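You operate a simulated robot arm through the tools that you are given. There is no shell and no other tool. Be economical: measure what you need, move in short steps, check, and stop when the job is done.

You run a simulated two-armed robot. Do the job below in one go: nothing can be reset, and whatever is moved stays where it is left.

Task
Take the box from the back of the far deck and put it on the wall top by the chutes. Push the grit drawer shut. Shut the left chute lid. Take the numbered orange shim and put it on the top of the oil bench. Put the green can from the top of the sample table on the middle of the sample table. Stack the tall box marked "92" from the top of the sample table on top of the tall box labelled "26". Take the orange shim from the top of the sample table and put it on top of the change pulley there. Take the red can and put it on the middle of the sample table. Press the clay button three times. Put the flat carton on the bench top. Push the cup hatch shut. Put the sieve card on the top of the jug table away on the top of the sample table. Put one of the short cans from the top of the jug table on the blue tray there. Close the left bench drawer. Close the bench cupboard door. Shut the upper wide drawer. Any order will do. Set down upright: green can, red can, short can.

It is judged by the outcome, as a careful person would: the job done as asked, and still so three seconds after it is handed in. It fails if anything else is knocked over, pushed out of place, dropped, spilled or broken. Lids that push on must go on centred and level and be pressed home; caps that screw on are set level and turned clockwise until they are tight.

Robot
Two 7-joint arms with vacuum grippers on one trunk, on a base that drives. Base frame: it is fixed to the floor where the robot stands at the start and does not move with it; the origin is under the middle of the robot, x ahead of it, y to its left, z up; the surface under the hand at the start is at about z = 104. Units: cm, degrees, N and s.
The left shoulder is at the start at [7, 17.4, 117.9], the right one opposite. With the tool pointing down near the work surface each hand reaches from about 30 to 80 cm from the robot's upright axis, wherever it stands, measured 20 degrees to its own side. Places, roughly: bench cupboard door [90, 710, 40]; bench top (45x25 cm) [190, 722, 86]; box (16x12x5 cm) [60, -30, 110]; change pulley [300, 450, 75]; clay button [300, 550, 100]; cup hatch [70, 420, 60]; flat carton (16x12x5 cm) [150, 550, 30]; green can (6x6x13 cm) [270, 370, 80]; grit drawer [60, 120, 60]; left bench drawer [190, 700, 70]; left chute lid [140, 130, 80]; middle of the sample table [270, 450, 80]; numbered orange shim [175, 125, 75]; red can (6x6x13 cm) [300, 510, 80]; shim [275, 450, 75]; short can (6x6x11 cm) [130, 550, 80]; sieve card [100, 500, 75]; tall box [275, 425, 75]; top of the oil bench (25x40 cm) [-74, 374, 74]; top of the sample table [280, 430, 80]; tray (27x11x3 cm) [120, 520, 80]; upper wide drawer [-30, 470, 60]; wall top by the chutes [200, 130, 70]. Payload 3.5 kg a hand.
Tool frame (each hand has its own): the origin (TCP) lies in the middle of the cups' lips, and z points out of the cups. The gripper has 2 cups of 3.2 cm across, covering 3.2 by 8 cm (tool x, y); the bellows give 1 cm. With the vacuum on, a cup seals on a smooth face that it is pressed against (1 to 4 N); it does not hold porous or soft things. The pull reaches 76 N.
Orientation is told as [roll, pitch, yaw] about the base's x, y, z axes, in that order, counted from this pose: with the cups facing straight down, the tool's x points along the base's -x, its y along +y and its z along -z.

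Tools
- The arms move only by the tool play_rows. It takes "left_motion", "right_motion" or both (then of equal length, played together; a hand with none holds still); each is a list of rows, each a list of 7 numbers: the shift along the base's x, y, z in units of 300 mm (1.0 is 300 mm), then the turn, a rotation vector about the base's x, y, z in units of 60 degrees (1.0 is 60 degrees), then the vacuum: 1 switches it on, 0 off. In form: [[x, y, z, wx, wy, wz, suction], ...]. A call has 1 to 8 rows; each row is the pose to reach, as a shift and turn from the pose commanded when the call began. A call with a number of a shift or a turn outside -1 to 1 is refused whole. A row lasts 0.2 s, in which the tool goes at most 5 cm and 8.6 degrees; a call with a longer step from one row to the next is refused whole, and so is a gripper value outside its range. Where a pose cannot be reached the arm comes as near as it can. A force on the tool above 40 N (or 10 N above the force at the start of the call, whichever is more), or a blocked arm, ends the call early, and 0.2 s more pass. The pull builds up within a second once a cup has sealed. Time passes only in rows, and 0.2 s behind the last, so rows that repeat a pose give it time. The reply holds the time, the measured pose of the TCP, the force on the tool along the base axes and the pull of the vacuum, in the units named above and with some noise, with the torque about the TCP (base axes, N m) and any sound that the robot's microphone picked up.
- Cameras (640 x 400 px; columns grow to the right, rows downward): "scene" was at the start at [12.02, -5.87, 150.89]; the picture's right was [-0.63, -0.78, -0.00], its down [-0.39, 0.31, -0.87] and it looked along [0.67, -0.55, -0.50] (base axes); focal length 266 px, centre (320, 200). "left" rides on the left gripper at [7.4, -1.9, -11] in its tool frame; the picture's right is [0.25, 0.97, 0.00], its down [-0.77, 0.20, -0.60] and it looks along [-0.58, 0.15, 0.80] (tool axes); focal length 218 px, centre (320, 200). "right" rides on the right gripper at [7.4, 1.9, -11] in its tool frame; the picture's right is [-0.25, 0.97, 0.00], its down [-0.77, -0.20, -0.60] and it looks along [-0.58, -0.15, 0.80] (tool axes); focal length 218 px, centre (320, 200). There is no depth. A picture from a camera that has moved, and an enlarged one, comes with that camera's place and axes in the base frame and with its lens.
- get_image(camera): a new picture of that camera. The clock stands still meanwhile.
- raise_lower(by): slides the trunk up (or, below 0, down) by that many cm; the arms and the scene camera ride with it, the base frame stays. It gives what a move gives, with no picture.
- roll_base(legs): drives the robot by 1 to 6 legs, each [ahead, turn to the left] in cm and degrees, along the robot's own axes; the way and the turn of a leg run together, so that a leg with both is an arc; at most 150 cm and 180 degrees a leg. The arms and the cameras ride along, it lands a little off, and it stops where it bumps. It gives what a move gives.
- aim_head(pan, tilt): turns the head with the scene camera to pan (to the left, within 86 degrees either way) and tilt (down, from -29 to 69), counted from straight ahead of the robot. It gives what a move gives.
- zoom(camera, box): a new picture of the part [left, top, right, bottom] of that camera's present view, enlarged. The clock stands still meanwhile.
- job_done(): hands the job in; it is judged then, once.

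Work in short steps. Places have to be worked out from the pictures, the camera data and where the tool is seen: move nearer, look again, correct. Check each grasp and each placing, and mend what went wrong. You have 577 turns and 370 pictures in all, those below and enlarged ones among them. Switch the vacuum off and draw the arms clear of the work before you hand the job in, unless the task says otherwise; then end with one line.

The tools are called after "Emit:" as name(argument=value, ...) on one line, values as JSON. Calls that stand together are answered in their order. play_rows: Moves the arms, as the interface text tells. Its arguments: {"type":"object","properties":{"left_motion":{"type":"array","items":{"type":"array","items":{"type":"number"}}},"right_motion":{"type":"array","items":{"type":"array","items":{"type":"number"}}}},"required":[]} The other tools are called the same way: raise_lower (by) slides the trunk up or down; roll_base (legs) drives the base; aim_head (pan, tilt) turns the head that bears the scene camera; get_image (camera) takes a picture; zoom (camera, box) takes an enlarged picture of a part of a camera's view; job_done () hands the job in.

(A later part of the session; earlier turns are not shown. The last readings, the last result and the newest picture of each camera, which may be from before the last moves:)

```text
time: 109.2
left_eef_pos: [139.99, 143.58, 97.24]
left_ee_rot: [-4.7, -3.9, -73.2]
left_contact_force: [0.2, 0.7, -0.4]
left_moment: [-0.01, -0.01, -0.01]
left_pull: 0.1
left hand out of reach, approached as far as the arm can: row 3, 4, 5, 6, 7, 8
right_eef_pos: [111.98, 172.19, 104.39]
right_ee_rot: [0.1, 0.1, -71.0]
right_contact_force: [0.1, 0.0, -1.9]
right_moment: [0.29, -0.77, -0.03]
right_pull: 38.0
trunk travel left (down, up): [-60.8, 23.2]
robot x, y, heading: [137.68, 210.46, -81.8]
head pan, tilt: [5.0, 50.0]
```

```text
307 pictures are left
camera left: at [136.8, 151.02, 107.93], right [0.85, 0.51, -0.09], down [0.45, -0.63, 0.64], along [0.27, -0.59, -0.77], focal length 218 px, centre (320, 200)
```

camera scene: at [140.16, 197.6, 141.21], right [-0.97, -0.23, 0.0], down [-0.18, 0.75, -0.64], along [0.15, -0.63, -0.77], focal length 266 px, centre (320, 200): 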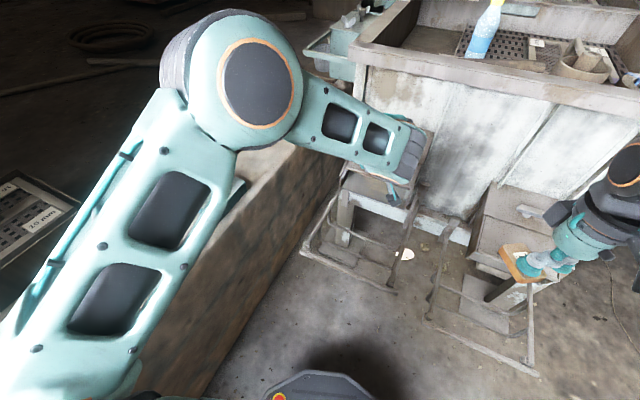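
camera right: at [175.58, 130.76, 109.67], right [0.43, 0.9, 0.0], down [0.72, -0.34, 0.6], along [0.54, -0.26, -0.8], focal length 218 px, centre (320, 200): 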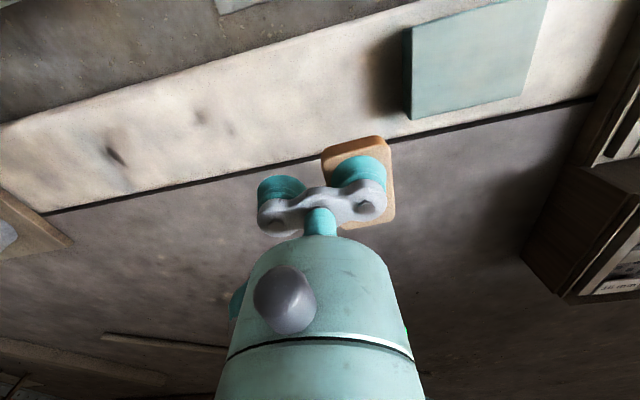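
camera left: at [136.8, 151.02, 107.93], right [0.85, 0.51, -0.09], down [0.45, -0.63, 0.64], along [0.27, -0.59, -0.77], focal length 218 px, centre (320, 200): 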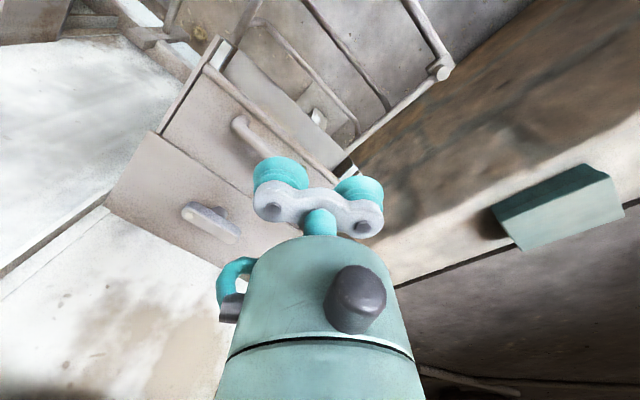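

That view confirms it: the lid is slid back, with an open gap ahead of its rod. The arm is at its reach limit, so I drive forward 14 cm.

Emit:
play_rows(left_motion=[[0, 0, 0.1, 0.0, 0, 0, 0], [0, 0.0, 0.2, 0.0, 0.0, 0, 0], [0, 0.0, 0.3, 0.0, 0.0, 0, 0]])

Emit:
roll_base(legs=[[14, 0]])

```text
time: 110.0
left_eef_pos: [139.84, 143.47, 105.65]
left_ee_rot: [-3.1, -2.3, -74.4]
left_contact_force: [0.6, 0.2, -1.1]
left_moment: [-0.02, -0.01, -0.01]
left_pull: 0.1
left hand out of reach, approached as far as the arm can: row 1, 2
right_eef_pos: [111.81, 172.27, 104.23]
right_ee_rot: [0.2, 0.0, -71.0]
right_contact_force: [0.2, -0.6, -2.9]
right_moment: [0.28, -0.78, -0.02]
right_pull: 37.4
trunk travel left (down, up): [-60.8, 23.2]
robot x, y, heading: [137.6, 210.45, -81.6]
head pan, tilt: [5.0, 50.0]
```

```text
time: 111.3
left_eef_pos: [142.01, 129.58, 106.18]
left_ee_rot: [-3.2, -2.6, -74.4]
left_contact_force: [0.4, 0.2, 0.3]
left_moment: [0.02, 0.01, 0.03]
left_pull: 0.0
right_eef_pos: [113.93, 158.43, 104.36]
right_ee_rot: [0.1, 0.2, -70.9]
right_contact_force: [-0.9, 0.0, -2.8]
right_moment: [0.32, -0.79, -0.02]
right_pull: 37.7
trunk travel left (down, up): [-60.8, 23.2]
robot x, y, heading: [139.96, 196.48, -81.6]
head pan, tilt: [5.0, 50.0]
```

I bring the hand, level and turned parallel to the handle, above the spot just behind it.

Emit:
play_rows(left_motion=[[-0.08, 0.05, 0, 0.02, -0.02, -0.1, 0], [-0.16, 0.1, 0, 0.04, -0.03, -0.2, 0], [-0.253, 0.123, -0.05, 0.056, -0.04, -0.3, 0], [-0.253, 0.123, -0.18, 0.056, -0.04, -0.38, 0], [-0.253, 0.123, -0.3, 0.056, -0.04, -0.43, 0], [-0.253, 0.123, -0.37, 0.056, -0.04, -0.43, 0], [-0.253, 0.123, -0.37, 0.056, -0.04, -0.43, 0]])

Emit:
get_image(camera="left")

Emit:
zoom(camera="scene", box=[280, 120, 480, 320])

```text
time: 112.9
left_eef_pos: [140.92, 134.19, 97.39]
left_ee_rot: [-0.7, 0.8, -100.3]
left_contact_force: [0.9, 0.1, 0.4]
left_moment: [-0.03, 0.05, 0.02]
left_pull: 0.0
left hand out of reach, approached as far as the arm can: row 1, 2, 3, 4, 5, 6, 7
right_eef_pos: [113.93, 158.37, 104.31]
right_ee_rot: [0.2, 0.2, -70.9]
right_contact_force: [0.3, -0.2, -2.7]
right_moment: [0.34, -0.8, -0.03]
right_pull: 37.9
trunk travel left (down, up): [-60.8, 23.2]
robot x, y, heading: [139.74, 196.42, -81.7]
head pan, tilt: [5.0, 50.0]
```

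```text
306 pictures are left
camera left: at [140.44, 141.63, 108.57], right [1.0, 0.08, -0.01], down [0.07, -0.8, 0.59], along [0.04, -0.59, -0.81], focal length 218 px, centre (320, 200)
```

left: 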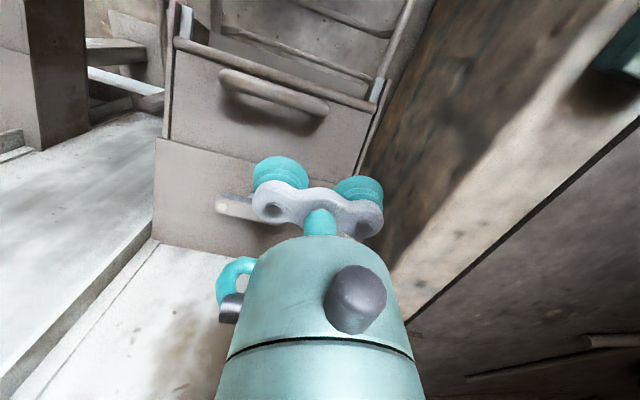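

```text
2.00 times, centred on (380, 220) of scene
camera zoom: at [142.24, 183.64, 141.2], right [-0.97, -0.23, 0.0], down [-0.18, 0.75, -0.64], along [0.15, -0.62, -0.77], focal length 532 px, centre (200, 160)
```

zoom: 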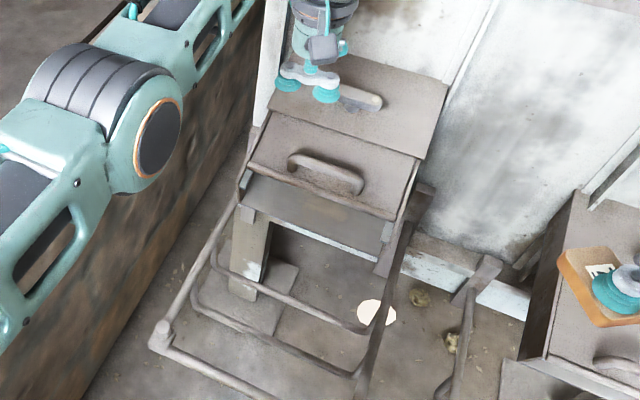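

Handle now accurately at [135.9, 137.1, 85.1]. It lies too far to the right for the left arm, so I raise a bit and turn the base 25° right to put it on the left hand's side.

Emit:
raise_lower(by=10)

Emit:
roll_base(legs=[[0, -25]])

```text
time: 114.2
left_eef_pos: [140.87, 134.3, 107.34]
left_ee_rot: [-0.7, 0.7, -100.4]
left_contact_force: [0.2, 1.0, -0.5]
left_moment: [-0.01, -0.03, 0.01]
left_pull: 0.1
right_eef_pos: [114.02, 158.37, 114.23]
right_ee_rot: [0.1, 0.1, -71.0]
right_contact_force: [-1.0, 0.6, -3.2]
right_moment: [0.31, -0.79, 0.02]
right_pull: 37.7
trunk travel left (down, up): [-70.8, 13.2]
robot x, y, heading: [139.82, 196.01, -81.9]
head pan, tilt: [5.0, 50.0]
```

```text
time: 115.9
left_eef_pos: [114.78, 139.48, 107.32]
left_ee_rot: [-0.6, 0.8, -125.1]
left_contact_force: [0.3, -0.1, -0.5]
left_moment: [0.0, 0.02, -0.02]
left_pull: 0.0
right_eef_pos: [100.43, 172.64, 114.29]
right_ee_rot: [0.0, 0.1, -95.6]
right_contact_force: [0.9, 0.6, -3.5]
right_moment: [-0.03, -0.85, 0.0]
right_pull: 38.2
trunk travel left (down, up): [-70.8, 13.2]
robot x, y, heading: [139.77, 195.84, -106.4]
head pan, tilt: [5.0, 50.0]
```

Emit:
play_rows(left_motion=[[0.13, -0.03, 0, 0, 0, 0.08, 0], [0.26, -0.06, 0, 0, 0, 0.16, 0], [0.39, -0.1, 0, 0, 0, 0.24, 0], [0.52, -0.14, 0, 0, 0, 0.32, 0], [0.65, -0.18, -0.03, 0, 0, 0.4, 0], [0.68, -0.195, -0.15, 0, 0, 0.4, 0], [0.68, -0.195, -0.3, 0, 0, 0.4, 0], [0.68, -0.195, -0.42, 0, 0, 0.4, 0]])

Emit:
get_image(camera="left")

Emit:
aim_head(pan=25, tilt=50)

Emit:
zoom(camera="scene", box=[220, 80, 460, 320])

```text
time: 117.7
left_eef_pos: [130.41, 130.29, 103.15]
left_ee_rot: [1.1, 6.1, -101.0]
left_contact_force: [-0.3, 0.4, -0.2]
left_moment: [0.02, -0.01, 0.03]
left_pull: 0.1
left hand out of reach, approached as far as the arm can: row 1, 2, 3, 4, 5, 6, 7, 8
right_eef_pos: [100.54, 172.72, 114.21]
right_ee_rot: [0.2, 0.0, -95.7]
right_contact_force: [0.3, -0.6, -2.9]
right_moment: [-0.01, -0.79, -0.04]
right_pull: 37.6
trunk travel left (down, up): [-70.8, 13.2]
robot x, y, heading: [139.54, 196.66, -106.4]
head pan, tilt: [5.0, 50.0]
```

```text
304 pictures are left
camera left: at [129.54, 136.82, 114.93], right [1.0, 0.06, 0.05], down [0.03, -0.85, 0.52], along [0.07, -0.52, -0.85], focal length 218 px, centre (320, 200)
```

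left: 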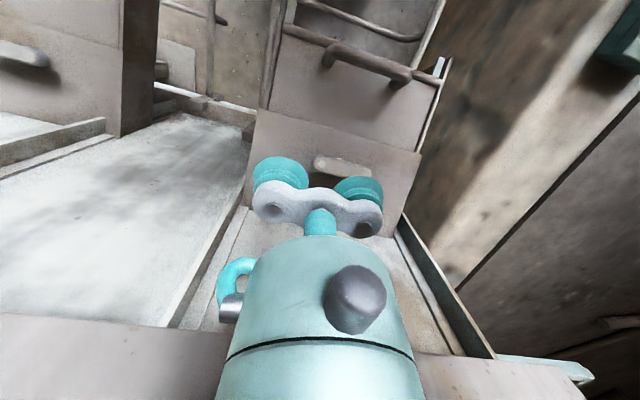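

```text
time: 118.5
left_eef_pos: [130.15, 130.32, 103.19]
left_ee_rot: [1.2, 6.0, -101.1]
left_contact_force: [-0.5, -0.1, 0.6]
left_moment: [-0.02, 0.03, 0.03]
left_pull: 0.1
right_eef_pos: [100.38, 172.77, 114.22]
right_ee_rot: [0.1, 0.1, -95.7]
right_contact_force: [-0.7, -0.1, -2.3]
right_moment: [-0.02, -0.81, 0.01]
right_pull: 37.5
trunk travel left (down, up): [-70.8, 13.2]
robot x, y, heading: [139.55, 196.18, -106.7]
head pan, tilt: [25.0, 50.0]
```

```text
1.67 times, centred on (340, 200) of scene
camera zoom: at [139.42, 183.68, 151.2], right [-0.99, -0.15, 0.0], down [-0.11, 0.76, -0.64], along [0.1, -0.64, -0.77], focal length 443 px, centre (287, 200)
```

zoom: 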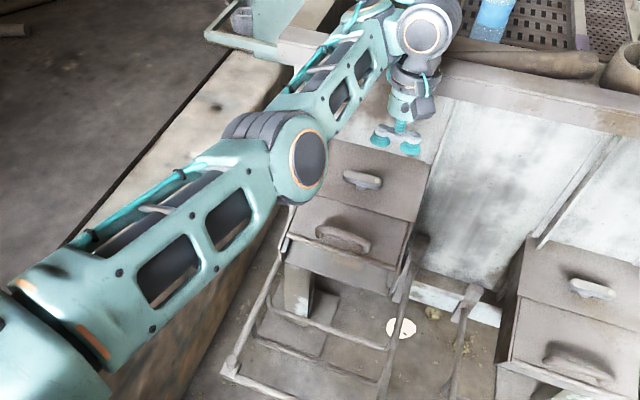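

The arm seems to be in an awkward configuration. I draw the hand back and up to a more natural pose first.

Emit:
play_rows(left_motion=[[0.08, 0.08, 0.06, 0.0, 0, 0, 0], [0.16, 0.16, 0.12, 0, 0, 0, 0], [0.24, 0.24, 0.18, 0, 0, 0, 0], [0.32, 0.32, 0.24, 0, 0, 0, 0], [0.4, 0.4, 0.3, 0, 0, 0, 0], [0.48, 0.48, 0.33, 0, 0, 0, 0], [0.48, 0.48, 0.33, 0, 0, 0, 0]])

Emit:
get_image(camera="scene")

```text
time: 120.3
left_eef_pos: [141.32, 133.42, 122.2]
left_ee_rot: [0.3, -10.6, -108.5]
left_contact_force: [1.2, 0.0, 1.1]
left_moment: [0.0, 0.1, -0.01]
left_pull: 0.1
left hand out of reach, approached as far as the arm can: row 1, 2, 3, 4, 5, 6
right_eef_pos: [101.55, 172.71, 114.75]
right_ee_rot: [-0.3, -0.1, -95.8]
right_contact_force: [1.0, 0.2, -1.9]
right_moment: [-0.06, -0.76, 0.01]
right_pull: 38.0
trunk travel left (down, up): [-70.8, 13.2]
robot x, y, heading: [139.73, 196.05, -106.3]
head pan, tilt: [25.0, 50.0]
stopped in row 7 (left hand): the arm was blocked; the commanded pose is now the measured one
```

```text
302 pictures are left
camera scene: at [140.69, 183.83, 151.21], right [-0.99, -0.15, 0.01], down [-0.12, 0.76, -0.64], along [0.09, -0.64, -0.77], focal length 266 px, centre (320, 200)
```

scene: 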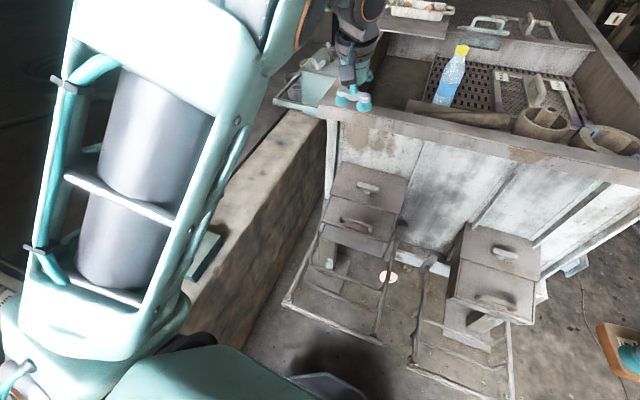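

Something is binding. I ease the hand up and outward to unwind the arm.

Emit:
play_rows(left_motion=[[0, 0, 0.1, 0.0, 0, 0, 0], [0, 0, 0.2, 0, 0, 0, 0], [0.02, -0.05, 0.3, 0, 0, 0, 0], [0.04, -0.1, 0.4, 0, 0, 0, 0], [0.06, -0.15, 0.5, 0, 0, 0, 0], [0.06, -0.15, 0.6, 0, 0, 0, 0]])

Emit:
get_image(camera="scene")

```text
time: 121.7
left_eef_pos: [141.85, 128.99, 140.22]
left_ee_rot: [0.8, -10.5, -108.8]
left_contact_force: [0.1, 0.0, 0.6]
left_moment: [0.01, 0.0, 0.01]
left_pull: 0.0
right_eef_pos: [100.5, 172.65, 114.28]
right_ee_rot: [0.1, 0.1, -95.8]
right_contact_force: [-0.2, 0.3, -2.3]
right_moment: [-0.09, -0.81, -0.05]
right_pull: 37.6
trunk travel left (down, up): [-70.8, 13.2]
robot x, y, heading: [139.87, 196.33, -106.4]
head pan, tilt: [25.0, 50.0]
```

```text
301 pictures are left
camera scene: at [139.49, 183.65, 151.2], right [-0.99, -0.15, 0.0], down [-0.12, 0.76, -0.64], along [0.1, -0.64, -0.77], focal length 266 px, centre (320, 200)
```

scene: 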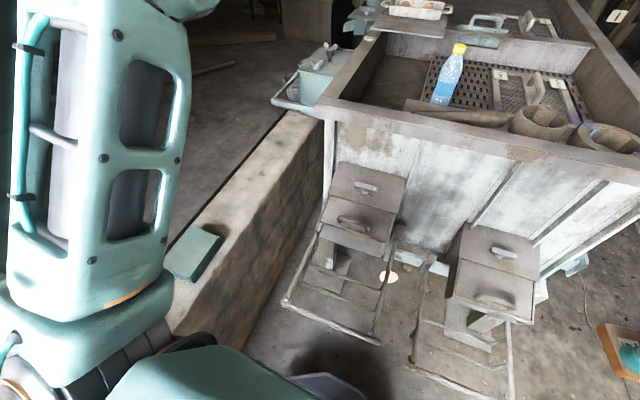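

Free again; the upper arm had been pushed near the head. From this pose I descend toward the spot behind the handle.

Emit:
play_rows(left_motion=[[-0.04, 0, -0.12, 0.04, -0.014, 0.03, 0], [-0.08, 0.02, -0.26, 0.08, -0.028, 0.06, 0], [-0.12, 0.05, -0.4, 0.12, -0.042, 0.09, 0], [-0.16, 0.08, -0.54, 0.166, -0.056, 0.13, 0], [-0.2, 0.1, -0.68, 0.166, -0.056, 0.13, 0], [-0.22, 0.1, -0.82, 0.166, -0.056, 0.13, 0], [-0.22, 0.1, -0.96, 0.166, -0.056, 0.13, 0]])

Emit:
get_image(camera="scene")

```text
time: 123.3
left_eef_pos: [135.26, 131.39, 111.29]
left_ee_rot: [1.6, 0.0, -100.9]
left_contact_force: [0.3, -0.6, -0.9]
left_moment: [0.06, -0.03, 0.01]
left_pull: 0.1
right_eef_pos: [100.56, 172.69, 114.22]
right_ee_rot: [0.2, 0.3, -95.8]
right_contact_force: [0.2, 0.0, -3.3]
right_moment: [-0.08, -0.79, 0.01]
right_pull: 38.0
trunk travel left (down, up): [-70.8, 13.2]
robot x, y, heading: [139.72, 196.11, -106.2]
head pan, tilt: [25.0, 50.0]
```

```text
300 pictures are left
camera scene: at [139.47, 183.52, 151.19], right [-0.99, -0.15, 0.0], down [-0.11, 0.76, -0.64], along [0.1, -0.63, -0.77], focal length 266 px, centre (320, 200)
```

scene: 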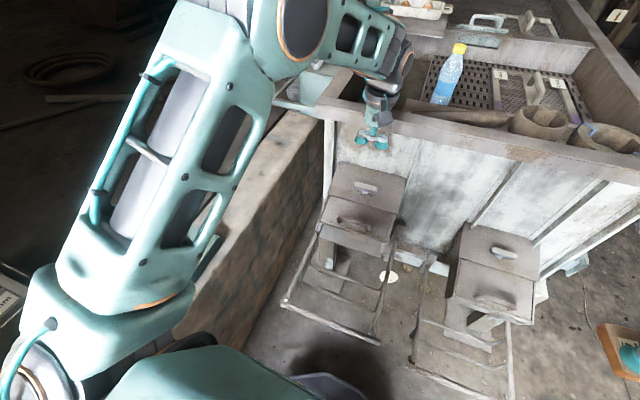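

Good, no limits. Continue down to z≈94.

Emit:
play_rows(left_motion=[[0, 0.04, -0.12, -0.01, 0, 0, 0], [0, 0.07, -0.26, -0.02, 0, 0, 0], [0, 0.077, -0.4, -0.025, 0, 0, 0], [0, 0.077, -0.56, -0.025, 0, 0, 0], [0, 0.077, -0.56, -0.025, 0, 0, 0]])

Emit:
get_image(camera="left")

Emit:
zoom(camera="scene", box=[280, 80, 480, 280])

```text
time: 124.5
left_eef_pos: [135.53, 134.31, 94.49]
left_ee_rot: [1.8, -1.5, -101.0]
left_contact_force: [0.8, -0.1, 0.4]
left_moment: [0.0, -0.01, -0.01]
left_pull: 0.1
right_eef_pos: [100.4, 172.73, 114.27]
right_ee_rot: [0.2, 0.2, -95.7]
right_contact_force: [-0.2, 0.4, -2.1]
right_moment: [-0.09, -0.83, 0.0]
right_pull: 37.6
trunk travel left (down, up): [-70.8, 13.2]
robot x, y, heading: [139.78, 196.39, -106.4]
head pan, tilt: [25.0, 50.0]
```

```text
299 pictures are left
camera left: at [134.76, 142.25, 105.33], right [1.0, 0.07, 0.02], down [0.04, -0.77, 0.63], along [0.06, -0.63, -0.78], focal length 218 px, centre (320, 200)
```

left: 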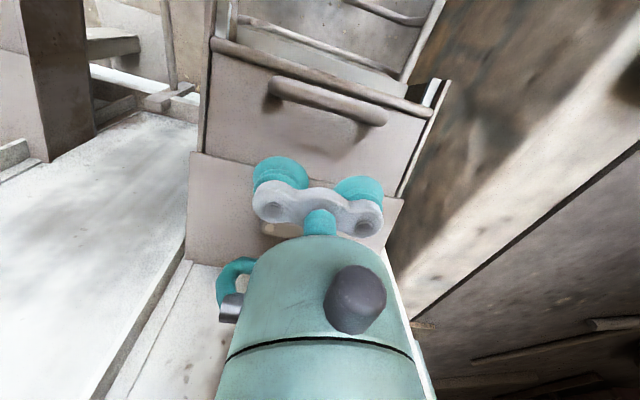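

```text
2.00 times, centred on (380, 180) of scene
camera zoom: at [139.46, 183.78, 151.21], right [-0.99, -0.15, 0.0], down [-0.11, 0.76, -0.64], along [0.1, -0.64, -0.77], focal length 532 px, centre (200, 240)
```

zoom: 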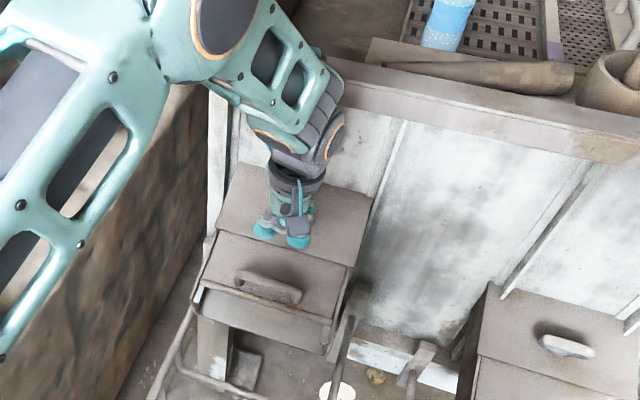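

The cups are just behind the handle. I lower until light contact with the lid.

Emit:
play_rows(left_motion=[[-0.01, -0.02, -0.12, 0, 0, 0, 0], [-0.01, -0.02, -0.24, 0, 0, 0, 0], [-0.01, -0.02, -0.31, 0, 0, 0, 0], [-0.01, -0.02, -0.34, 0, 0, 0, 0]])

Emit:
get_image(camera="left")

```text
time: 125.5
left_eef_pos: [134.9, 133.68, 84.21]
left_ee_rot: [1.9, -1.5, -101.0]
left_contact_force: [0.1, 2.0, 2.6]
left_moment: [-0.04, 0.03, -0.02]
left_pull: 0.0
right_eef_pos: [100.54, 172.82, 114.27]
right_ee_rot: [0.3, 0.2, -95.8]
right_contact_force: [-0.8, 0.2, -1.8]
right_moment: [-0.06, -0.84, -0.01]
right_pull: 38.0
trunk travel left (down, up): [-70.8, 13.2]
robot x, y, heading: [139.71, 196.45, -106.4]
head pan, tilt: [25.0, 50.0]
```

```text
297 pictures are left
camera left: at [134.24, 141.7, 95.07], right [1.0, 0.07, 0.02], down [0.04, -0.78, 0.63], along [0.06, -0.63, -0.78], focal length 218 px, centre (320, 200)
```

left: 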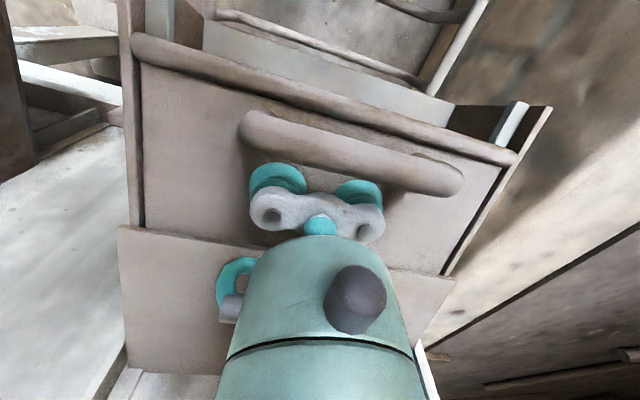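

Light contact; its direction shows the lid slopes down outward by some 30°. I push the handle outward along that slope.

Emit:
play_rows(left_motion=[[0.006, 0.031, -0.012, 0, 0, 0, 0], [0.012, 0.062, -0.03, 0, 0, 0, 0], [0.018, 0.093, -0.048, 0, 0, 0, 0], [0.024, 0.124, -0.066, 0, 0, 0, 0], [0.03, 0.155, -0.084, 0, 0, 0, 0], [0.036, 0.186, -0.102, 0, 0, 0, 0], [0.042, 0.217, -0.12, 0, 0, 0, 0], [0.048, 0.248, -0.138, 0, 0, 0, 0]])

Emit:
get_image(camera="left")

```text
time: 126.9
left_eef_pos: [135.97, 138.73, 81.93]
left_ee_rot: [1.8, -2.4, -100.7]
left_contact_force: [3.3, 5.8, 19.3]
left_moment: [-0.27, 0.11, -0.13]
left_pull: 0.1
right_eef_pos: [100.51, 173.01, 114.3]
right_ee_rot: [0.2, -0.1, -95.7]
right_contact_force: [0.3, -0.8, -1.9]
right_moment: [-0.04, -0.85, -0.02]
right_pull: 38.0
trunk travel left (down, up): [-70.8, 13.2]
robot x, y, heading: [139.81, 196.07, -106.8]
head pan, tilt: [25.0, 50.0]
stopped in row 7 (left hand): the force on the tool passed its limit at 43 N (the readings are from after the stop); the commanded pose is now the measured one
```

```text
296 pictures are left
camera left: at [135.25, 146.83, 92.68], right [1.0, 0.07, 0.02], down [0.04, -0.76, 0.64], along [0.06, -0.64, -0.77], focal length 218 px, centre (320, 200)
```

left: 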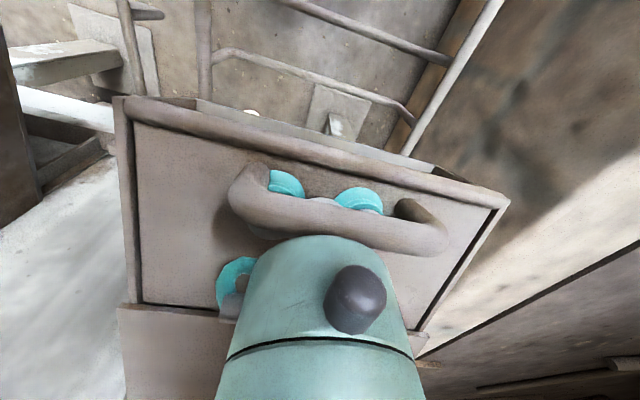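

The lid slid out nearly to the front. I ease the downward pressure and push the remainder.

Emit:
play_rows(left_motion=[[0, 0.0, 0.025, 0, 0, 0, 0], [0.006, 0.02, 0.02, 0, 0, 0, 0], [0.012, 0.05, 0.012, 0, 0, 0, 0], [0.018, 0.08, 0.0, 0, 0, 0, 0], [0.024, 0.11, -0.012, 0, 0, 0, 0], [0.03, 0.14, -0.024, 0, 0, 0, 0], [0.03, 0.14, -0.024, 0, 0, 0, 0]])

Emit:
get_image(camera="left")

```text
time: 127.7
left_eef_pos: [136.04, 138.83, 82.55]
left_ee_rot: [1.7, -3.7, -100.6]
left_contact_force: [-6.9, -19.2, 3.5]
left_moment: [0.74, -0.23, 0.07]
left_pull: 0.0
right_eef_pos: [100.4, 172.6, 114.29]
right_ee_rot: [0.4, 0.0, -95.9]
right_contact_force: [0.9, 0.4, -2.6]
right_moment: [-0.09, -0.84, 0.01]
right_pull: 37.8
trunk travel left (down, up): [-70.8, 13.2]
robot x, y, heading: [139.63, 196.28, -106.6]
head pan, tilt: [25.0, 50.0]
stopped in row 4 (left hand): the force on the tool passed its limit at 44 N (the readings are from after the stop); the commanded pose is now the measured one
```

```text
295 pictures are left
camera left: at [135.37, 147.07, 93.1], right [1.0, 0.07, 0.01], down [0.05, -0.75, 0.66], along [0.06, -0.66, -0.75], focal length 218 px, centre (320, 200)
```

left: 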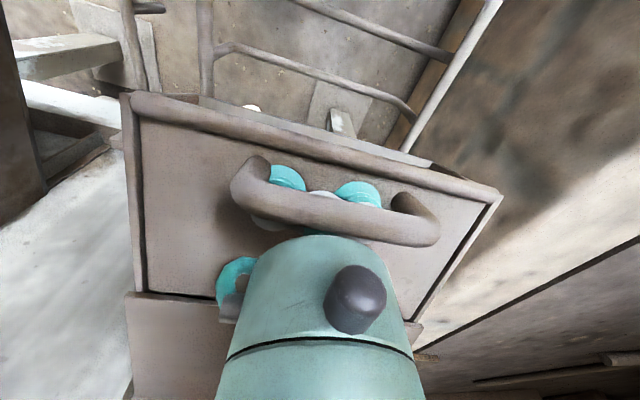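

It now meets its stop (44 N horizontally). I ease back and lift out.

Emit:
play_rows(left_motion=[[0, -0.025, 0.0, 0, 0, 0, 0], [0, -0.03, 0.06, 0, 0, 0, 0], [0, -0.03, 0.2, 0, 0, 0, 0], [0, -0.03, 0.35, 0, 0, 0, 0], [0, -0.03, 0.5, 0, 0, 0, 0], [0, 0, 0.65, 0, 0, 0, 0], [0, 0.05, 0.8, 0, 0, 0, 0]])

Emit:
zoom(camera="scene", box=[290, 120, 570, 330])

```text
time: 129.3
left_eef_pos: [136.49, 140.79, 106.64]
left_ee_rot: [1.8, -3.1, -100.7]
left_contact_force: [-0.1, 0.8, -0.5]
left_moment: [-0.04, -0.01, 0.0]
left_pull: 0.0
right_eef_pos: [100.56, 172.84, 114.26]
right_ee_rot: [0.2, 0.0, -95.8]
right_contact_force: [0.8, -0.2, -2.8]
right_moment: [-0.08, -0.84, 0.01]
right_pull: 37.7
trunk travel left (down, up): [-70.8, 13.2]
robot x, y, heading: [139.44, 196.24, -106.5]
head pan, tilt: [25.0, 50.0]
```

```text
1.90 times, centred on (430, 225) of scene
camera zoom: at [139.5, 183.94, 151.22], right [-0.99, -0.15, 0.0], down [-0.11, 0.76, -0.64], along [0.1, -0.64, -0.76], focal length 507 px, centre (110, 152)
```

zoom: 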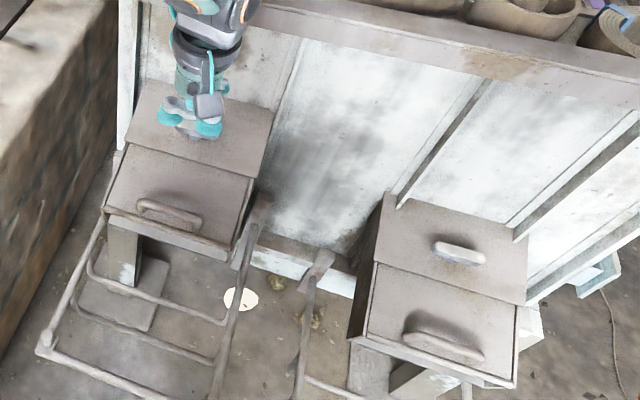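

The left lid now matches the closed right one. Next I drive round to the grit drawer on the table's front.

Emit:
raise_lower(by=10)

Emit:
roll_base(legs=[[0, -73], [114, 0], [0, 76], [90, 0]])

Emit:
aim_head(pan=50, tilt=50)

Emit:
get_image(camera="scene")

```text
time: 130.7
left_eef_pos: [136.3, 140.45, 116.5]
left_ee_rot: [1.8, -3.0, -100.7]
left_contact_force: [0.5, -0.2, -0.2]
left_moment: [-0.03, -0.01, 0.05]
left_pull: 0.0
right_eef_pos: [100.51, 172.71, 124.2]
right_ee_rot: [0.3, 0.1, -95.8]
right_contact_force: [-0.5, 0.4, -3.2]
right_moment: [-0.04, -0.82, -0.05]
right_pull: 37.4
trunk travel left (down, up): [-80.8, 3.2]
robot x, y, heading: [139.72, 196.41, -106.3]
head pan, tilt: [25.0, 50.0]
```

```text
time: 147.2
left_eef_pos: [-2.74, 54.61, 116.52]
left_ee_rot: [1.8, -3.2, -100.2]
left_contact_force: [-0.2, -0.5, -0.6]
left_moment: [-0.01, -0.01, -0.01]
left_pull: 0.0
right_eef_pos: [-39.02, 86.5, 124.3]
right_ee_rot: [0.2, 0.0, -95.4]
right_contact_force: [-0.2, -0.6, -2.3]
right_moment: [-0.06, -0.86, 0.0]
right_pull: 38.2
trunk travel left (down, up): [-80.8, 3.2]
robot x, y, heading: [0.23, 110.25, -106.1]
head pan, tilt: [25.0, 50.0]
```

```text
time: 148.1
left_eef_pos: [-2.72, 54.59, 116.54]
left_ee_rot: [1.8, -3.1, -100.3]
left_contact_force: [0.2, -0.2, -0.2]
left_moment: [-0.02, -0.03, 0.0]
left_pull: 0.0
right_eef_pos: [-38.9, 86.45, 124.28]
right_ee_rot: [0.2, 0.1, -95.4]
right_contact_force: [-0.9, -0.3, -2.4]
right_moment: [-0.03, -0.84, -0.04]
right_pull: 38.3
trunk travel left (down, up): [-80.8, 3.2]
robot x, y, heading: [0.31, 110.23, -106.0]
head pan, tilt: [50.0, 50.0]
```

```text
293 pictures are left
camera scene: at [3.02, 98.91, 161.2], right [-0.83, -0.56, 0.0], down [-0.43, 0.64, -0.64], along [0.36, -0.53, -0.77], focal length 266 px, centre (320, 200)
```

scene: 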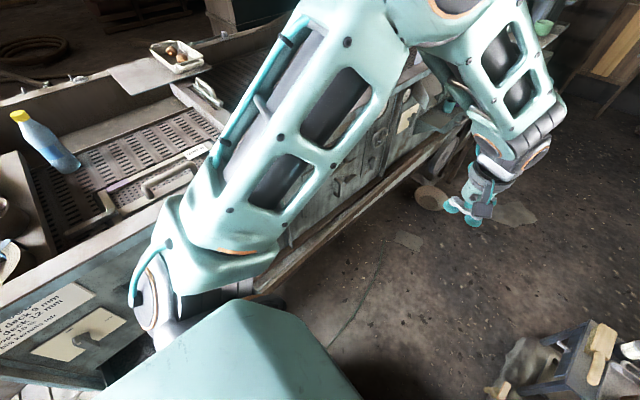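

Emit:
roll_base(legs=[[0, 92]])

Emit:
aim_head(pan=25, tilt=50)

Emit:
get_image(camera="scene")

Emit:
get_image(camera="left")

```text
time: 152.4
left_eef_pos: [55.93, 107.2, 116.4]
left_ee_rot: [1.8, -3.1, -10.4]
left_contact_force: [-0.4, -0.5, 0.1]
left_moment: [0.01, 0.0, 0.02]
left_pull: 0.0
right_eef_pos: [23.96, 71.09, 124.25]
right_ee_rot: [0.3, 0.1, -5.5]
right_contact_force: [-0.2, -0.7, -2.0]
right_moment: [0.86, -0.05, -0.01]
right_pull: 37.9
trunk travel left (down, up): [-80.8, 3.2]
robot x, y, heading: [0.01, 110.28, -16.3]
head pan, tilt: [50.0, 50.0]
```

```text
time: 153.2
left_eef_pos: [55.89, 107.13, 116.49]
left_ee_rot: [1.8, -3.0, -10.4]
left_contact_force: [0.8, 0.5, -0.4]
left_moment: [0.02, 0.02, -0.01]
left_pull: 0.0
right_eef_pos: [23.92, 71.11, 124.18]
right_ee_rot: [0.2, 0.2, -5.6]
right_contact_force: [0.0, -0.7, -2.9]
right_moment: [0.83, -0.02, -0.02]
right_pull: 37.7
trunk travel left (down, up): [-80.8, 3.2]
robot x, y, heading: [0.24, 110.09, -16.1]
head pan, tilt: [25.0, 50.0]
```

```text
292 pictures are left
camera scene: at [12.55, 109.97, 161.2], right [0.15, -0.99, 0.0], down [-0.76, -0.12, -0.64], along [0.63, 0.1, -0.77], focal length 266 px, centre (320, 200)
```

scene: 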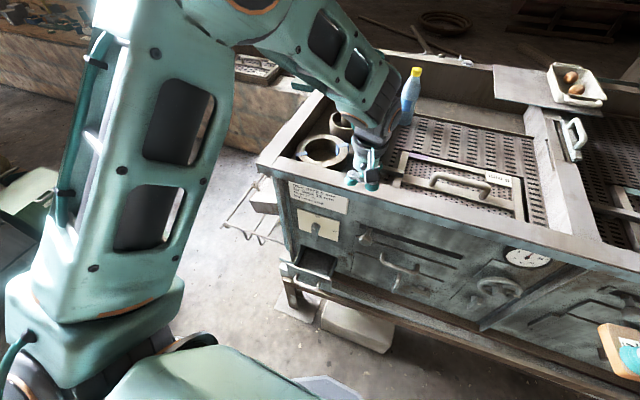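

```text
291 pictures are left
camera left: at [47.73, 106.47, 127.09], right [-0.08, 1.0, 0.02], down [0.76, 0.05, 0.65], along [0.65, 0.06, -0.76], focal length 218 px, centre (320, 200)
```

left: 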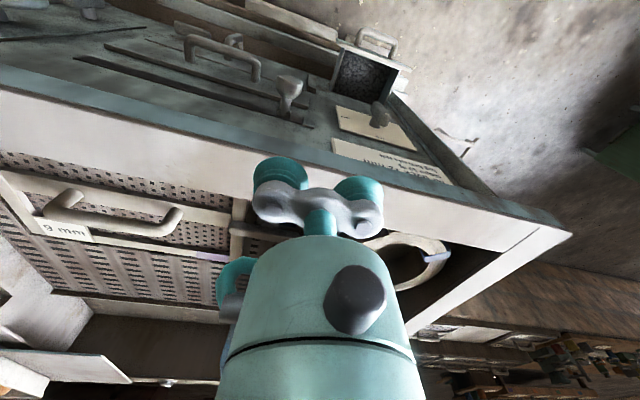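

The drawer handle triangulates to about [52.8, 124, 50]. I draw the left hand back off the table before lowering.

Emit:
play_rows(left_motion=[[-0.1, 0.08, 0.05, 0, 0, 0, 0], [-0.2, 0.17, 0.1, 0, 0, 0, 0], [-0.3, 0.26, 0.12, 0, 0, 0, 0], [-0.4, 0.36, 0.12, 0, 0, 0, 0], [-0.5, 0.46, 0.12, 0, 0, 0, 0], [-0.6, 0.56, 0.12, 0, 0, 0, 0], [-0.65, 0.6, 0.12, 0, 0, 0, 0]])

Emit:
get_image(camera="scene")

```text
time: 154.8
left_eef_pos: [39.46, 123.94, 121.16]
left_ee_rot: [1.7, -3.1, -10.4]
left_contact_force: [0.9, -0.5, 0.5]
left_moment: [0.01, 0.0, 0.0]
left_pull: 0.1
left hand out of reach, approached as far as the arm can: row 6, 7
right_eef_pos: [24.02, 71.18, 124.28]
right_ee_rot: [0.2, 0.2, -5.6]
right_contact_force: [-0.3, 0.3, -2.7]
right_moment: [0.83, -0.03, 0.02]
right_pull: 37.8
trunk travel left (down, up): [-80.8, 3.2]
robot x, y, heading: [0.27, 110.37, -16.1]
head pan, tilt: [25.0, 50.0]
```

```text
290 pictures are left
camera scene: at [12.65, 109.96, 161.19], right [0.15, -0.99, 0.0], down [-0.76, -0.12, -0.64], along [0.63, 0.1, -0.77], focal length 266 px, centre (320, 200)
```

scene: 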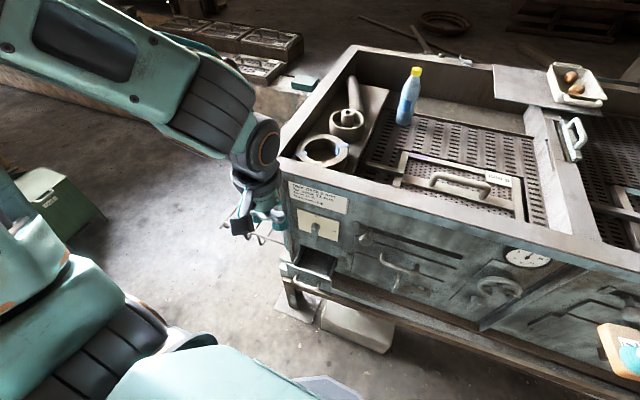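

Hand is clear in front of the table. I lower the trunk 45 cm.

Emit:
raise_lower(by=-45)

Emit:
get_image(camera="left")

Emit:
get_image(camera="scene")

```text
refused: -45 is not a number from -40 to 40
```

```text
289 pictures are left
camera left: at [31.32, 123.11, 131.83], right [-0.08, 1.0, 0.02], down [0.76, 0.05, 0.65], along [0.65, 0.06, -0.76], focal length 218 px, centre (320, 200)
```

left: 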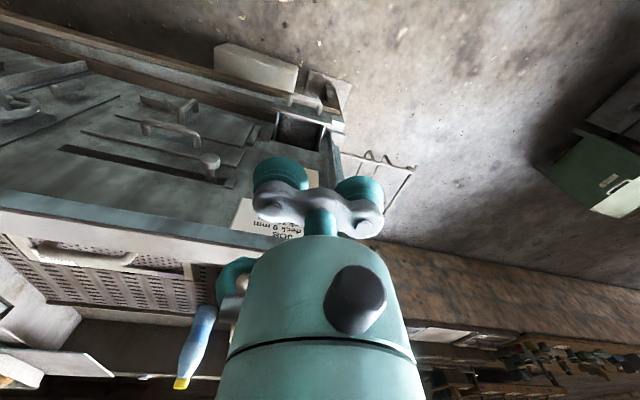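

```text
288 pictures are left
camera scene: at [12.65, 109.96, 161.19], right [0.15, -0.99, 0.0], down [-0.76, -0.12, -0.64], along [0.63, 0.1, -0.77], focal length 266 px, centre (320, 200)
```

scene: 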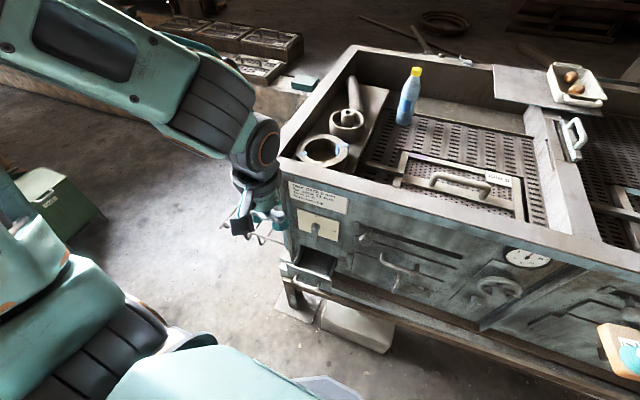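

The limit per call is 40 cm. I lower by 40.

Emit:
raise_lower(by=-40)

Emit:
get_image(camera="left")

Emit:
get_image(camera="scene")

```text
time: 158.7
left_eef_pos: [39.45, 123.82, 81.26]
left_ee_rot: [1.8, -3.1, -10.4]
left_contact_force: [0.2, 0.0, -0.7]
left_moment: [0.01, 0.01, -0.01]
left_pull: 0.1
right_eef_pos: [23.83, 71.1, 84.23]
right_ee_rot: [0.2, 0.0, -5.6]
right_contact_force: [-1.0, 0.4, -2.8]
right_moment: [0.82, -0.06, 0.01]
right_pull: 38.0
trunk travel left (down, up): [-40.8, 43.2]
robot x, y, heading: [0.36, 110.45, -15.9]
head pan, tilt: [25.0, 50.0]
```

```text
287 pictures are left
camera left: at [31.25, 123.07, 91.85], right [-0.08, 1.0, 0.02], down [0.76, 0.05, 0.65], along [0.65, 0.06, -0.76], focal length 218 px, centre (320, 200)
```

left: 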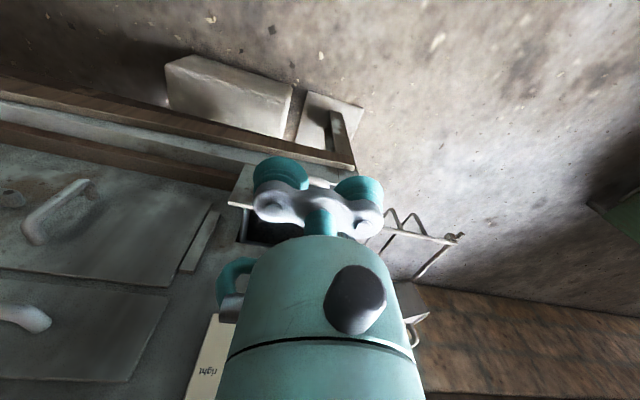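

```text
286 pictures are left
camera scene: at [12.54, 109.96, 121.21], right [0.15, -0.99, 0.0], down [-0.76, -0.12, -0.64], along [0.64, 0.1, -0.77], focal length 266 px, centre (320, 200)
```

scene: 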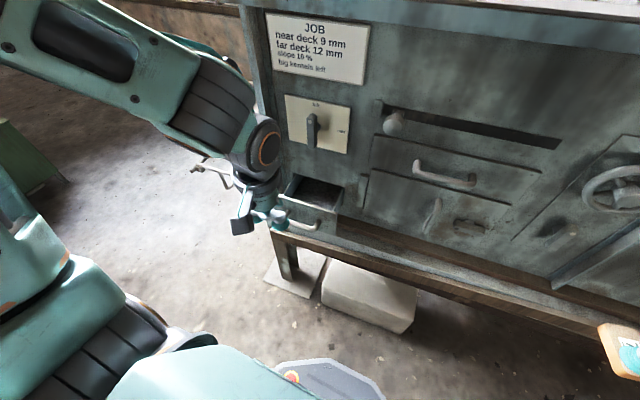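

Emit:
zoom(camera="scene", box=[220, 130, 380, 290])

```text
2.50 times, centred on (300, 210) of scene
camera zoom: at [12.54, 109.96, 121.21], right [0.15, -0.99, 0.0], down [-0.76, -0.12, -0.64], along [0.64, 0.1, -0.77], focal length 665 px, centre (370, 175)
```

zoom: 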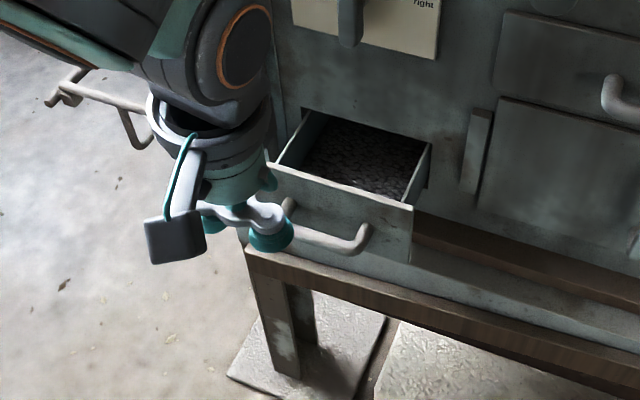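

Consistent triangulation: drawer handle at [48, 119.4, 69], its face about 3 cm behind. Here the arm would be cramped, so I raise the trunk again and move to a spot north-west of the drawer, facing it obliquely.

Emit:
raise_lower(by=38)

Emit:
roll_base(legs=[[0, 101], [55, 0], [0, -135]])

Emit:
aim_head(pan=0, tilt=45)

Emit:
get_image(camera="scene")

```text
time: 162.3
left_eef_pos: [39.39, 123.82, 119.28]
left_ee_rot: [1.7, -3.2, -10.4]
left_contact_force: [0.3, 0.7, 1.0]
left_moment: [0.01, -0.01, 0.02]
left_pull: 0.2
right_eef_pos: [23.86, 71.13, 122.36]
right_ee_rot: [0.2, 0.1, -5.6]
right_contact_force: [-0.2, 0.2, -2.2]
right_moment: [0.85, -0.05, -0.03]
right_pull: 37.7
trunk travel left (down, up): [-78.8, 5.2]
robot x, y, heading: [0.21, 110.37, -15.9]
head pan, tilt: [25.0, 50.0]
```

```text
time: 175.5
left_eef_pos: [44.85, 150.59, 119.38]
left_ee_rot: [1.8, -3.2, -49.1]
left_contact_force: [-0.7, -0.1, 0.6]
left_moment: [0.02, 0.03, 0.01]
left_pull: 0.2
right_eef_pos: [-0.3, 119.26, 122.29]
right_ee_rot: [0.2, 0.0, -44.2]
right_contact_force: [0.4, 0.1, -3.0]
right_moment: [0.6, -0.59, 0.03]
right_pull: 37.9
trunk travel left (down, up): [-78.8, 5.2]
robot x, y, heading: [5.65, 164.41, -54.9]
head pan, tilt: [25.0, 50.0]
```

```text
time: 176.4
left_eef_pos: [44.89, 150.54, 119.24]
left_ee_rot: [1.7, -3.1, -49.1]
left_contact_force: [0.2, 1.2, -0.3]
left_moment: [-0.02, 0.0, 0.01]
left_pull: 0.0
right_eef_pos: [-0.22, 119.17, 122.32]
right_ee_rot: [0.2, 0.1, -44.3]
right_contact_force: [0.1, -0.2, -3.0]
right_moment: [0.63, -0.52, -0.01]
right_pull: 37.7
trunk travel left (down, up): [-78.8, 5.2]
robot x, y, heading: [5.88, 164.78, -54.7]
head pan, tilt: [0.0, 45.0]
```

```text
284 pictures are left
camera scene: at [13.26, 153.74, 159.89], right [-0.82, -0.58, 0.0], down [-0.41, 0.58, -0.71], along [0.41, -0.58, -0.71], focal length 266 px, centre (320, 200)
```

scene: 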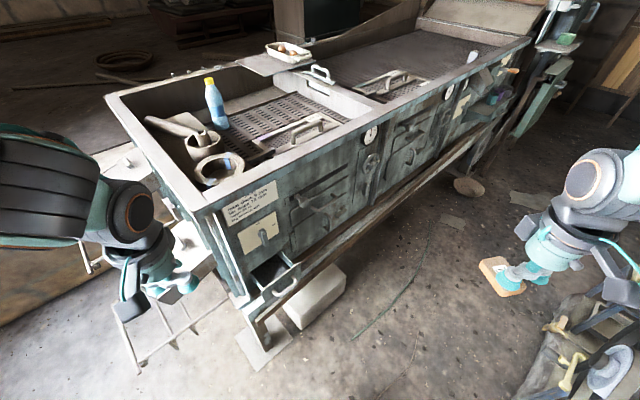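

Good view. I lower the trunk 36 cm.

Emit:
raise_lower(by=-36)

Emit:
play_rows(left_motion=[[-0.12, -0.05, 0, -0.12, -0.08, 0.02, 0], [-0.24, -0.1, 0, -0.24, -0.16, 0.04, 0], [-0.36, -0.15, 0, -0.36, -0.24, 0.06, 0], [-0.45, -0.22, 0, -0.47, -0.32, 0.08, 0], [-0.5, -0.32, -0.03, -0.58, -0.4, 0.1, 0], [-0.5, -0.42, -0.08, -0.68, -0.48, 0.1, 0], [-0.5, -0.5, -0.14, -0.76, -0.56, 0.1, 0]])

Emit:
get_image(camera="scene")

Emit:
get_image(camera="left")

```text
time: 179.9
left_eef_pos: [44.87, 150.66, 83.31]
left_ee_rot: [1.8, -3.1, -49.2]
left_contact_force: [0.2, 0.5, 0.2]
left_moment: [-0.01, 0.01, 0.02]
left_pull: 0.0
right_eef_pos: [-0.23, 119.21, 86.27]
right_ee_rot: [0.3, 0.2, -44.3]
right_contact_force: [0.9, -0.7, -2.5]
right_moment: [0.62, -0.54, -0.01]
right_pull: 37.9
trunk travel left (down, up): [-42.8, 41.2]
robot x, y, heading: [5.58, 164.68, -54.7]
head pan, tilt: [0.0, 45.0]
```

```text
refused: row 1 steps farther than a row can; nothing moved
```

```text
283 pictures are left
camera scene: at [13.24, 153.74, 123.9], right [-0.82, -0.58, 0.0], down [-0.41, 0.58, -0.71], along [0.41, -0.58, -0.71], focal length 266 px, centre (320, 200)
```

scene: 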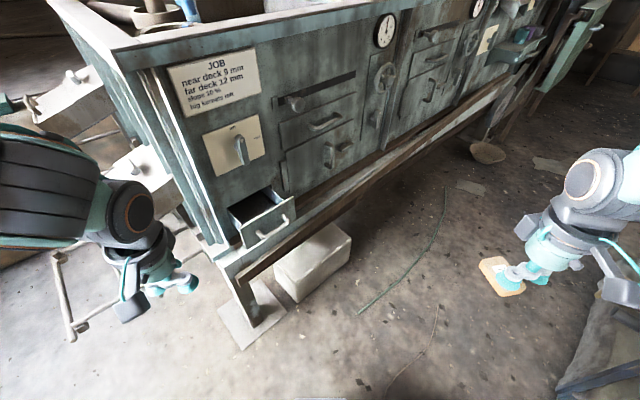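

```text
282 pictures are left
camera left: at [37.96, 155.16, 93.86], right [0.56, 0.82, 0.02], down [0.62, -0.44, 0.65], along [0.54, -0.36, -0.76], focal length 218 px, centre (320, 200)
```

left: 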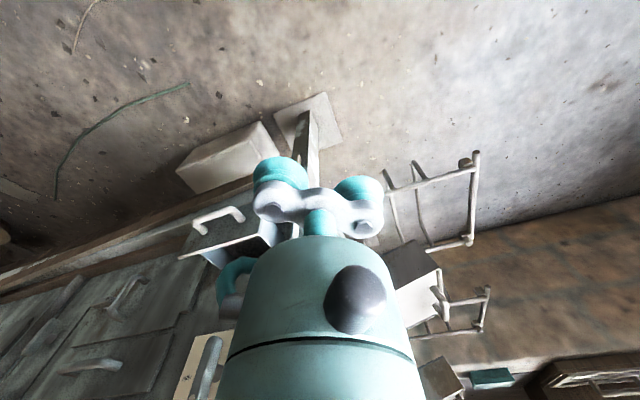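

Both cameras now agree on the handle at about [51, 124, 65.7]. I tilt the left hand forward 60° while moving it in front of the drawer.

Emit:
play_rows(left_motion=[[-0.04, -0.05, 0, -0.09, -0.108, 0, 0], [-0.08, -0.12, 0, -0.18, -0.216, 0, 0], [-0.12, -0.2, 0, -0.27, -0.324, 0, 0], [-0.16, -0.3, -0.03, -0.36, -0.432, 0, 0], [-0.2, -0.4, -0.08, -0.45, -0.54, 0, 0], [-0.22, -0.5, -0.14, -0.54, -0.648, 0, 0], [-0.23, -0.58, -0.2, -0.63, -0.756, 0, 0], [-0.23, -0.58, -0.28, -0.643, -0.766, 0, 0]])

Emit:
get_image(camera="scene")

Emit:
get_image(camera="left")

```text
time: 181.7
left_eef_pos: [41.83, 131.72, 77.69]
left_ee_rot: [12.5, -61.2, -51.9]
left_contact_force: [-0.3, 0.7, -0.8]
left_moment: [0.01, 0.01, 0.0]
left_pull: 0.0
left hand out of reach, approached as far as the arm can: row 1, 2, 3, 4, 5, 7, 8
right_eef_pos: [-0.3, 119.28, 86.35]
right_ee_rot: [0.1, 0.2, -44.4]
right_contact_force: [0.3, -0.5, -2.5]
right_moment: [0.62, -0.54, -0.03]
right_pull: 38.0
trunk travel left (down, up): [-42.8, 41.2]
robot x, y, heading: [5.83, 164.82, -54.8]
head pan, tilt: [0.0, 45.0]
```

```text
281 pictures are left
camera scene: at [13.33, 153.79, 123.89], right [-0.82, -0.57, 0.0], down [-0.41, 0.58, -0.71], along [0.41, -0.58, -0.71], focal length 266 px, centre (320, 200)
```

scene: 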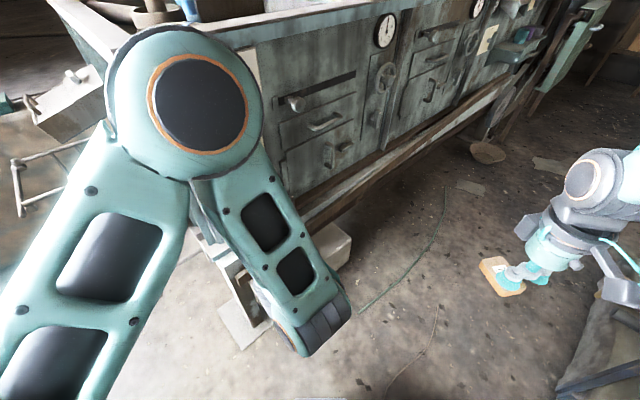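

```text
280 pictures are left
camera left: at [30.68, 139.02, 76.37], right [0.55, 0.82, -0.12], down [-0.06, 0.18, 0.98], along [0.83, -0.54, 0.15], focal length 218 px, centre (320, 200)
```

left: 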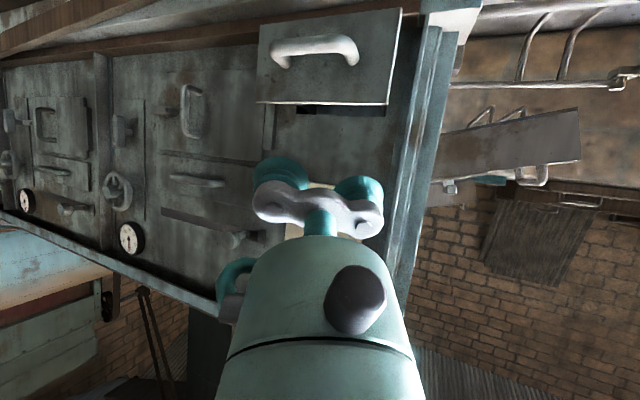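

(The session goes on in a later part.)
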